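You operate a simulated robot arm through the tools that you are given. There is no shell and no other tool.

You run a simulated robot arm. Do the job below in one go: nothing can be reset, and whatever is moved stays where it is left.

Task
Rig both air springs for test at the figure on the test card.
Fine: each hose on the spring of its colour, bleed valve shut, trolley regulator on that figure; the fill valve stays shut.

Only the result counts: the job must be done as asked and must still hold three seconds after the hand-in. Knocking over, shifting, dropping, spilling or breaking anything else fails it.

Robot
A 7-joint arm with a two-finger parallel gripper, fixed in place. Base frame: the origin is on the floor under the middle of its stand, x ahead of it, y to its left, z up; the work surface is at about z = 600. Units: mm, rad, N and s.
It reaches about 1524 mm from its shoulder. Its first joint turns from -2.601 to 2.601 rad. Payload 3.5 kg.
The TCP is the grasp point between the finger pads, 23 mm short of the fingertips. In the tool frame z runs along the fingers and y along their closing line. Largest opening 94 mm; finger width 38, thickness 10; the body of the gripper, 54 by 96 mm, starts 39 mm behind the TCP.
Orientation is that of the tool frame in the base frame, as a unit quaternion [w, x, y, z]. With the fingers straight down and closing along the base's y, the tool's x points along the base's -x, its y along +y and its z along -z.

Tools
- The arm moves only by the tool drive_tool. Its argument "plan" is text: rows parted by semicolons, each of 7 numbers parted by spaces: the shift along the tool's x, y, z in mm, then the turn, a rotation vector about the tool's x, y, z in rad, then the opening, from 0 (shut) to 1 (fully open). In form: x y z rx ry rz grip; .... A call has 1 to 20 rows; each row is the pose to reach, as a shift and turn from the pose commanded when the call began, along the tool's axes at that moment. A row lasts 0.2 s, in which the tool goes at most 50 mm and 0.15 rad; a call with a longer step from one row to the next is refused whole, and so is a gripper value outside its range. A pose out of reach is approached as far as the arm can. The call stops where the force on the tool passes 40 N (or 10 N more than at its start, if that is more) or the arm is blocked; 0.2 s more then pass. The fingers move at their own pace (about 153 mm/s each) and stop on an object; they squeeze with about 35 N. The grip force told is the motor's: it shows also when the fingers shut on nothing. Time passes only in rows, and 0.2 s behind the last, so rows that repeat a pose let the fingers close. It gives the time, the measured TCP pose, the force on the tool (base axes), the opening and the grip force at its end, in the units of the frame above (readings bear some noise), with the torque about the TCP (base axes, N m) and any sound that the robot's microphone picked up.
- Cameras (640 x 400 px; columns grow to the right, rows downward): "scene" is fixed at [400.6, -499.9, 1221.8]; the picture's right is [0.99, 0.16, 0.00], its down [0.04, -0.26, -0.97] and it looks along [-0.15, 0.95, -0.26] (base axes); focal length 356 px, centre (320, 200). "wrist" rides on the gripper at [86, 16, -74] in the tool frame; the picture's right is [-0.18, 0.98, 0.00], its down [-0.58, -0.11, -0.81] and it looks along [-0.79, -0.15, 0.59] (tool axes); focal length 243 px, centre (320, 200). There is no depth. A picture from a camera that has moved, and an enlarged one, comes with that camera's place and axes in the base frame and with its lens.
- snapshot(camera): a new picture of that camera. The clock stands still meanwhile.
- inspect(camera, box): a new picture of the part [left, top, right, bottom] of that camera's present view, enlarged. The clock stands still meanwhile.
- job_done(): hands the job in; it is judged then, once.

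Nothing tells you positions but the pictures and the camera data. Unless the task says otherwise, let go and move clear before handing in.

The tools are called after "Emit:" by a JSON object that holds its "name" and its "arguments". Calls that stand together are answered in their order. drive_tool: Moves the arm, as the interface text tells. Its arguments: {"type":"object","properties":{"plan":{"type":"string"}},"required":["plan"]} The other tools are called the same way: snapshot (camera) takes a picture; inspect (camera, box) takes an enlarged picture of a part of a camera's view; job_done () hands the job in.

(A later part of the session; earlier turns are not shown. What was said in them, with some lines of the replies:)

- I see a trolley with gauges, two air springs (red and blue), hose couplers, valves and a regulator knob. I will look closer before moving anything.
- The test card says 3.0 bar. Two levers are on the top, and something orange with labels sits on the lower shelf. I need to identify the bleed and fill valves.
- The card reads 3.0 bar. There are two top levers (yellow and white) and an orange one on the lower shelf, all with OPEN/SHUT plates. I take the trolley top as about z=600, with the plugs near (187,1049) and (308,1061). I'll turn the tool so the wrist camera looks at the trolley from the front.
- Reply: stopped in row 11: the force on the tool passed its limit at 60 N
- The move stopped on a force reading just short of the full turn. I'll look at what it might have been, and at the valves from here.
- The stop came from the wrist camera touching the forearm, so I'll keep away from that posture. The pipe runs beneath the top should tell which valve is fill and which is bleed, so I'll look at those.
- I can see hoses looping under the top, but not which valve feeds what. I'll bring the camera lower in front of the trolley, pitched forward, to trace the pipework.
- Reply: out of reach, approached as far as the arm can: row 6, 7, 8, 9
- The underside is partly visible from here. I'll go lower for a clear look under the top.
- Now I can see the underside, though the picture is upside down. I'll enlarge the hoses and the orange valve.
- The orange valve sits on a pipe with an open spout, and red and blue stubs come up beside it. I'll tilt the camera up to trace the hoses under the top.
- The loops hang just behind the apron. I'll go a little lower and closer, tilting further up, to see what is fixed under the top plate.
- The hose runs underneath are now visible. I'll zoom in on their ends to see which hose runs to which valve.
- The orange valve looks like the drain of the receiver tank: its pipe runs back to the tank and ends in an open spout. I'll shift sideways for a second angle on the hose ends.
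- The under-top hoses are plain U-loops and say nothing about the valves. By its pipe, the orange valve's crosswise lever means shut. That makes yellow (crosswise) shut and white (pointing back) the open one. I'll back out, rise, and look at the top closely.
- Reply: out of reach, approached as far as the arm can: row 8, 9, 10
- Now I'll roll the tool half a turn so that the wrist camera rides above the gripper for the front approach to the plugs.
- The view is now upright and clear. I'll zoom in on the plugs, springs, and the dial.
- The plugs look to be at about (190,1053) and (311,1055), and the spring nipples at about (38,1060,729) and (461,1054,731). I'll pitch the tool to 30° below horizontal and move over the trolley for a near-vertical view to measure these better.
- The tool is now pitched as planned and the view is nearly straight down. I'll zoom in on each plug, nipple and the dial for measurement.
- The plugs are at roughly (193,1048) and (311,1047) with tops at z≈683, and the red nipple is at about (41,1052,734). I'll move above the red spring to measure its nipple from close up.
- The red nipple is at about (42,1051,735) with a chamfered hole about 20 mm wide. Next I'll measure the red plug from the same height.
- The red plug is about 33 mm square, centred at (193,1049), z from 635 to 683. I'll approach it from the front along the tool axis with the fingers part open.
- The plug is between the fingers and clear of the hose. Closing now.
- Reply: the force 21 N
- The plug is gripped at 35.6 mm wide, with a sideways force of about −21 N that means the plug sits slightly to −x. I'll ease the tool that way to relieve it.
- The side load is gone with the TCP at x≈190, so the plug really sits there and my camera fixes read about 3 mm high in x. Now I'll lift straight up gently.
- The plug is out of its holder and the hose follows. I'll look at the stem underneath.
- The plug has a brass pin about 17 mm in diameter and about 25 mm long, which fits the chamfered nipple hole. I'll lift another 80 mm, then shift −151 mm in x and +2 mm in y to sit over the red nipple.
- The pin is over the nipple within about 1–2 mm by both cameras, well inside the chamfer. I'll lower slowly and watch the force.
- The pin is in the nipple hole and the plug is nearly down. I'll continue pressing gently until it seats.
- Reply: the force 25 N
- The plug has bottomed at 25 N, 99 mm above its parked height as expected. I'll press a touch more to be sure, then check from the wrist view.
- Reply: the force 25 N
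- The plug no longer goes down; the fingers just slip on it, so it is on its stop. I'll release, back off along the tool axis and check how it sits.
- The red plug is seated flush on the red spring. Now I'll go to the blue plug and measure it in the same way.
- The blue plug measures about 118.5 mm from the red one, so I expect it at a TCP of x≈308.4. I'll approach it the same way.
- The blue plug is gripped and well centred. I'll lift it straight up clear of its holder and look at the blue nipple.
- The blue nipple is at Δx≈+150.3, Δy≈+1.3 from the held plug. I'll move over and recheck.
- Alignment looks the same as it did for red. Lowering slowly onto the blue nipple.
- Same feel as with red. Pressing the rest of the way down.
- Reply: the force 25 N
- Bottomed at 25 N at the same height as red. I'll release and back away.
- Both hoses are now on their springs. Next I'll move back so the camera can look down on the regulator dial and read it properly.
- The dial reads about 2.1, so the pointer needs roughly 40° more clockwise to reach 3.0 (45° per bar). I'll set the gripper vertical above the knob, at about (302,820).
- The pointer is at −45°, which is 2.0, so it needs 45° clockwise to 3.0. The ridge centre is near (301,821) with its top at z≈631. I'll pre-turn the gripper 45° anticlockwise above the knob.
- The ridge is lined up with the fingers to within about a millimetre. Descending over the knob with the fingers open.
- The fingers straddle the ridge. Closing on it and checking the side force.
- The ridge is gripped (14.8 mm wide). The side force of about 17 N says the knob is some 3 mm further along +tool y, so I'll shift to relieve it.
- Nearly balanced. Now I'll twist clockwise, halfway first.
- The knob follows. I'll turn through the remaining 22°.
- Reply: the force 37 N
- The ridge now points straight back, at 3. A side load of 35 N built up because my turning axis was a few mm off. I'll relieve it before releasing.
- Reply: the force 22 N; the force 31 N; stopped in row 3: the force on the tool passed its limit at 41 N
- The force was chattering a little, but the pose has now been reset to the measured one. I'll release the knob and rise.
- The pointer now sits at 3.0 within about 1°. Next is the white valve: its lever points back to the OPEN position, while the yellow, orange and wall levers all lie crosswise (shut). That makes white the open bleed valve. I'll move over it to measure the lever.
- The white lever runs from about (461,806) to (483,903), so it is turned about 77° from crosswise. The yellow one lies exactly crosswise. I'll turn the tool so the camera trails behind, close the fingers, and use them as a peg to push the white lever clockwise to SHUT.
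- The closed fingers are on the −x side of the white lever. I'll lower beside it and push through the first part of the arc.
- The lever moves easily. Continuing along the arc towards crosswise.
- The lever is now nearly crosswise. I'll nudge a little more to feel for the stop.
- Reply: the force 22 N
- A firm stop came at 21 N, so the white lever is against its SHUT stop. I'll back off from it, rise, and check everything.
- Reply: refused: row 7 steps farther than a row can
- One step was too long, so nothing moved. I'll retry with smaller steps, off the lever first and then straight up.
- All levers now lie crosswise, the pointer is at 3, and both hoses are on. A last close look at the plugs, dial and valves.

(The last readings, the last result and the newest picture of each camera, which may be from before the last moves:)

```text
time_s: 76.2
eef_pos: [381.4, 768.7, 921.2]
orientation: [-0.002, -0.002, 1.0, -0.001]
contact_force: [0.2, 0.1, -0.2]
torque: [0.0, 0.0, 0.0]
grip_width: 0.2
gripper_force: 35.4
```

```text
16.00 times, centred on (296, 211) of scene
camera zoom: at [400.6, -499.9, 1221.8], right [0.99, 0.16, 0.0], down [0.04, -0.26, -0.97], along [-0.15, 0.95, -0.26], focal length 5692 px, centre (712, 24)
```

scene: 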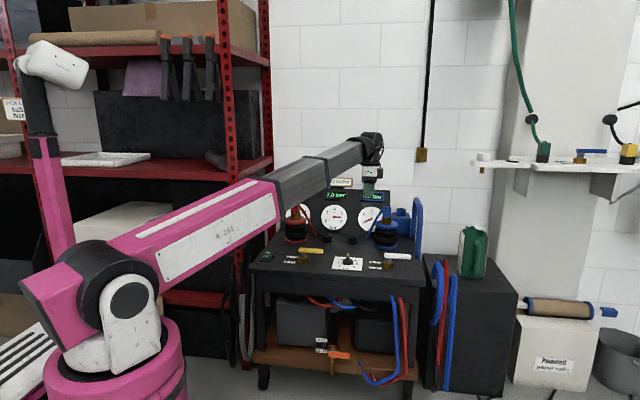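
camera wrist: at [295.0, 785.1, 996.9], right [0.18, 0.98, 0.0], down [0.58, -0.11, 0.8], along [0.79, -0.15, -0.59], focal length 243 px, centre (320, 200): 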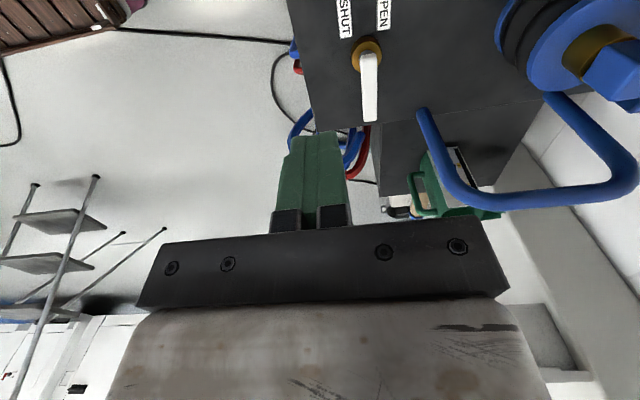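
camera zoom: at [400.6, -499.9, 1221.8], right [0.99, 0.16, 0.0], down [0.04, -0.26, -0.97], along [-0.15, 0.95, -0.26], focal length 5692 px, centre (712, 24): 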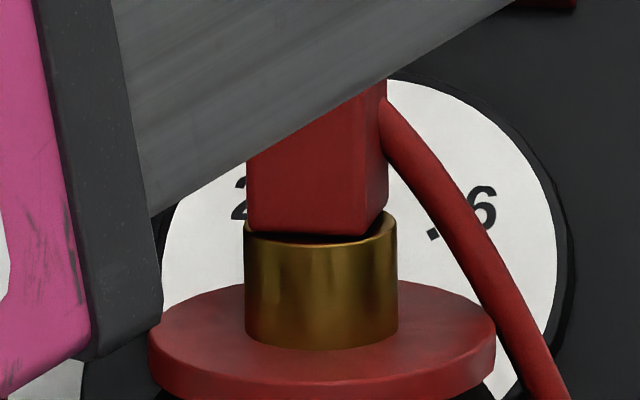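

Both plugs are on, though a gap of roughly 2 mm may remain under each one, because my grip slipped at 25 N. I'll press each from above with the closed fingers to make sure they are fully home, starting with blue.

Emit:
{"name": "drive_tool", "arguments": {"plan": "-11 40 0 0 0 0 0; -22 80 0 0 0 0 0; -33 120 10 0 0 0 0; -44 160 25 0 0 0 0; -55 200 40 0 0 0 0; -66 240 55 0 0 0 0; -77.6 279.3 71 0 0 0 0; -77.6 279.3 71 0 0 0 0"}}

Emit:
{"name": "snapshot", "arguments": {"camera": "wrist"}}

Emit:
{"name": "inspect", "arguments": {"camera": "scene", "box": [345, 150, 425, 230]}}

```text
time_s: 78.0
eef_pos: [458.4, 1046.5, 848.0]
orientation: [-0.002, -0.001, 1.0, -0.001]
contact_force: [0.4, 0.4, -0.3]
torque: [0.02, 0.03, 0.05]
grip_width: 0.0
gripper_force: 35.0
```

```text
taken
camera wrist: at [373.0, 1064.1, 923.5], right [0.18, 0.98, 0.0], down [0.58, -0.11, 0.8], along [0.79, -0.15, -0.59], focal length 243 px, centre (320, 200)
```

wrist: 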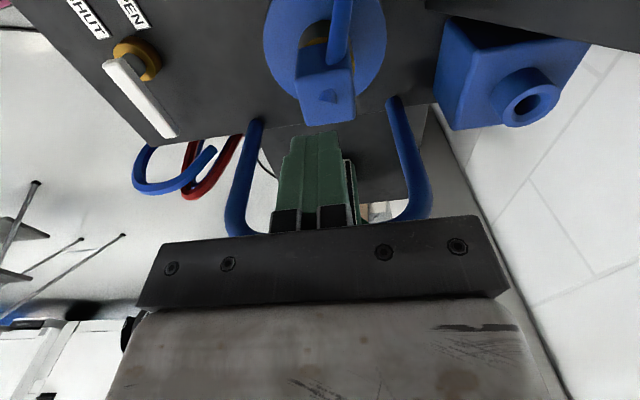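

```text
5.00 times, centred on (385, 190) of scene
camera zoom: at [400.6, -499.9, 1221.8], right [0.99, 0.16, 0.0], down [0.04, -0.26, -0.97], along [-0.15, 0.95, -0.26], focal length 1779 px, centre (-5, 250)
```

zoom: 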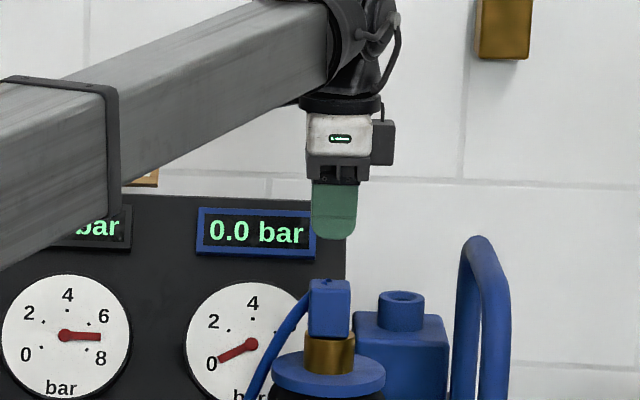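

Emit:
{"name": "inspect", "arguments": {"camera": "wrist", "box": [260, 30, 400, 150]}}

```text
3.33 times, centred on (330, 90) of wrist
camera zoom: at [373.0, 1064.1, 923.5], right [0.18, 0.98, 0.0], down [0.58, -0.11, 0.8], along [0.79, -0.15, -0.59], focal length 809 px, centre (287, 567)
```

zoom: 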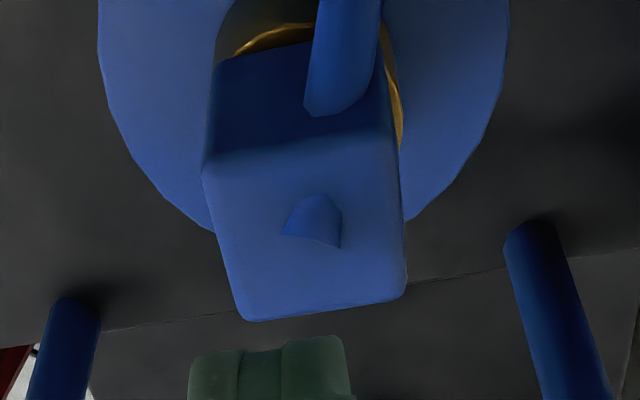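

Emit:
{"name": "drive_tool", "arguments": {"plan": "1.5 4 15 0 0 0 0; 1.5 4 30 0 0 0 0; 1.5 4 34 0 0 0 0; 1.5 4 36 0 0 0 0; 1.5 4 38 0 0 0 0; 1.5 4 40 0 0 0 0; 1.5 4 41.5 0 0 0 0; 1.5 4 43 0 0 0 0; 1.5 4 43 0 0 0 0"}}

Emit:
{"name": "inspect", "arguments": {"camera": "scene", "box": [372, 195, 402, 225]}}

```text
time_s: 80.0
eef_pos: [456.4, 1051.4, 805.7]
orientation: [-0.002, -0.001, 1.0, -0.001]
contact_force: [-0.1, -0.2, 0.4]
torque: [0.03, -0.05, -0.02]
grip_width: 0.0
gripper_force: 35.1
```

```text
13.33 times, centred on (387, 210) of scene
camera zoom: at [400.6, -499.9, 1221.8], right [0.99, 0.16, 0.0], down [0.04, -0.26, -0.97], along [-0.15, 0.95, -0.26], focal length 4743 px, centre (-573, 67)
```

zoom: 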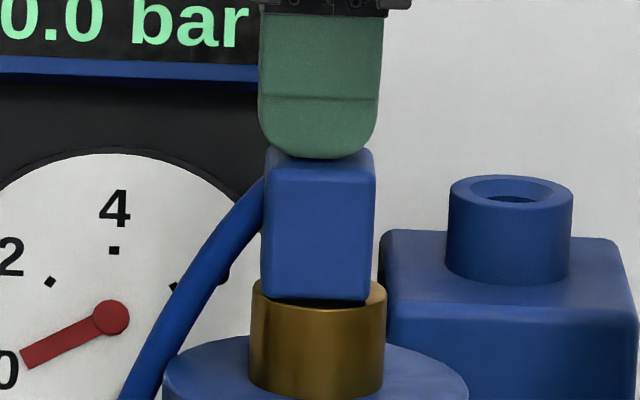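

The fingertips are just above the plug. Pressing down in small steps.

Emit:
{"name": "drive_tool", "arguments": {"plan": "0 0 1 0 0 0 0; 0 0 2 0 0 0 0; 0 0 3 0 0 0 0; 0 0 4 0 0 0 0; 0 0 5 0 0 0 0; 0 0 5 0 0 0 0"}}

Emit:
{"name": "inspect", "arguments": {"camera": "scene", "box": [372, 195, 402, 225]}}

```text
time_s: 81.4
eef_pos: [456.6, 1051.1, 803.6]
orientation: [0.0, -0.001, 1.0, 0.0]
contact_force: [-1.2, -3.5, 15.0]
torque: [-0.1, -0.02, -0.04]
grip_width: 0.2
gripper_force: 34.5
stopped in row 6: the force on the tool passed its limit at 41 N (the readings are from after the stop); the commanded pose is now the measured one
```

```text
13.33 times, centred on (387, 210) of scene
camera zoom: at [400.6, -499.9, 1221.8], right [0.99, 0.16, 0.0], down [0.04, -0.26, -0.97], along [-0.15, 0.95, -0.26], focal length 4743 px, centre (-573, 67)
```

zoom: 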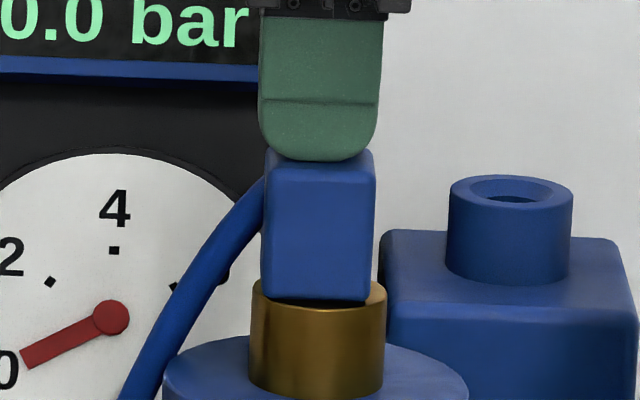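

41 N on top didn't move the plug, so it is fully home; the red one sat at the same height. Now I'll rise and move clear.

Emit:
{"name": "drive_tool", "arguments": {"plan": "0 0 -10 0 0 0 0; 0 0 -45 0 0 0 0; 0 0 -85 0 0 0 0; 0 0 -125 0 0 0 0; 10 -40 -150 0 0 0 0; 30 -80 -160 0 0 0 0; 50 -120 -170 0 0 0 0; 70 -160 -180 0 0 0 0; 90 -200 -190 0 0 0 0; 110 -240 -195 0 0 0 0; 130 -280 -195 0 0 0 0; 130 -280 -195 0 0 0 0"}}

Emit:
{"name": "snapshot", "arguments": {"camera": "scene"}}

Emit:
{"name": "inspect", "arguments": {"camera": "scene", "box": [240, 170, 440, 295]}}

Emit:
{"name": "snapshot", "arguments": {"camera": "wrist"}}

```text
time_s: 84.0
eef_pos: [325.2, 771.8, 996.6]
orientation: [0.0, -0.001, 1.0, -0.001]
contact_force: [0.4, 0.1, 0.5]
torque: [0.0, 0.0, -0.01]
grip_width: 0.0
gripper_force: 35.4
```

```text
taken
```

scene: 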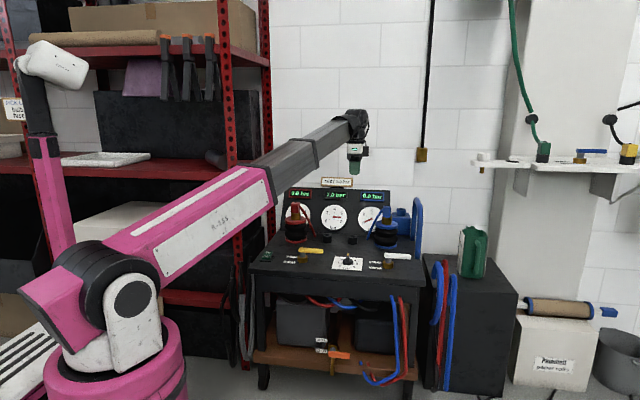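

```text
3.20 times, centred on (340, 232) of scene
camera zoom: at [400.6, -499.9, 1221.8], right [0.99, 0.16, 0.0], down [0.04, -0.26, -0.97], along [-0.15, 0.95, -0.26], focal length 1138 px, centre (256, 96)
```

zoom: 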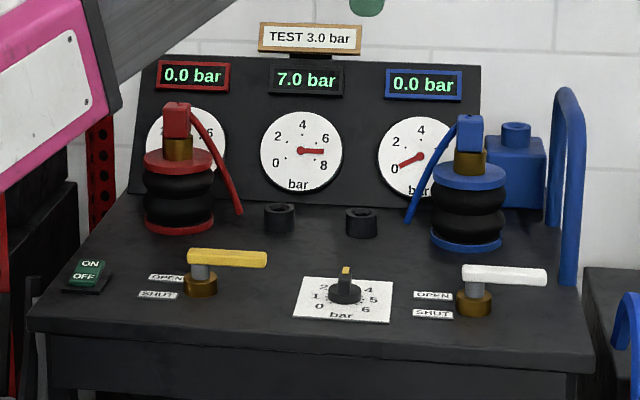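

```text
taken
camera wrist: at [241.4, 788.6, 1073.7], right [0.18, 0.98, 0.0], down [0.58, -0.11, 0.81], along [0.79, -0.15, -0.59], focal length 243 px, centre (320, 200)
```

wrist: 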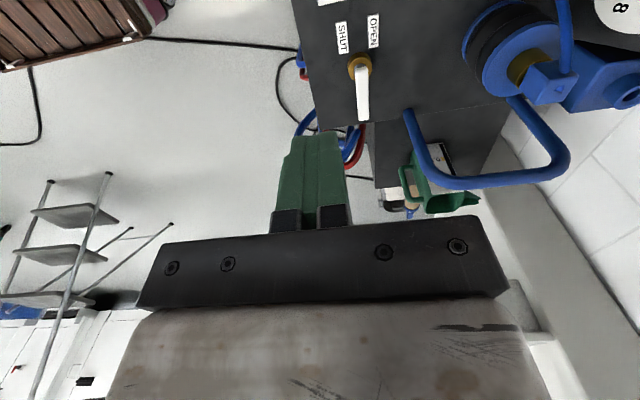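

The scene shows the red hose on the red spring, the blue hose on the blue spring and the regulator pointer at 3. The white lever, which I take to be the bleed valve, is against its SHUT stop. The yellow lever, which I take to be the fill valve, is untouched and crosswise. The arm is clear, so I'm handing in.

Emit:
{"name": "job_done", "arguments": {}}

```text
The job is handed in.
```

Both air springs are rigged for test at the card's 3.0 bar, and I've handed the job in. One point rests on inference: no label names the bleed or fill valve, so I identified them from their lever positions.

- **Hoses:** The red hose is on the red spring and the blue hose on the blue. I pressed the blue plug from above with about 40 N and it didn't move. The red plug sits at the same height, but I did not press it from above.
- **Bleed valve:** I took the white lever as the bleed valve because it was the only one standing open. I pushed it clockwise until it hit a firm stop, and it now lies crosswise.
- **Regulator:** The trolley regulator knob was at about 2.0. It now points at 3.0, within about 1° on the dial.
- **Fill valve:** I took the yellow lever as the fill valve. It was already crosswise (shut), and I did not touch it.

The orange lever on the lower shelf looks like the tank drain. It was also crosswise, and I left it alone. Early on, the wrist camera bumped the robot's own forearm and that move stopped itself. I saw nothing else knocked or shifted. The arm is clear of the trolley.
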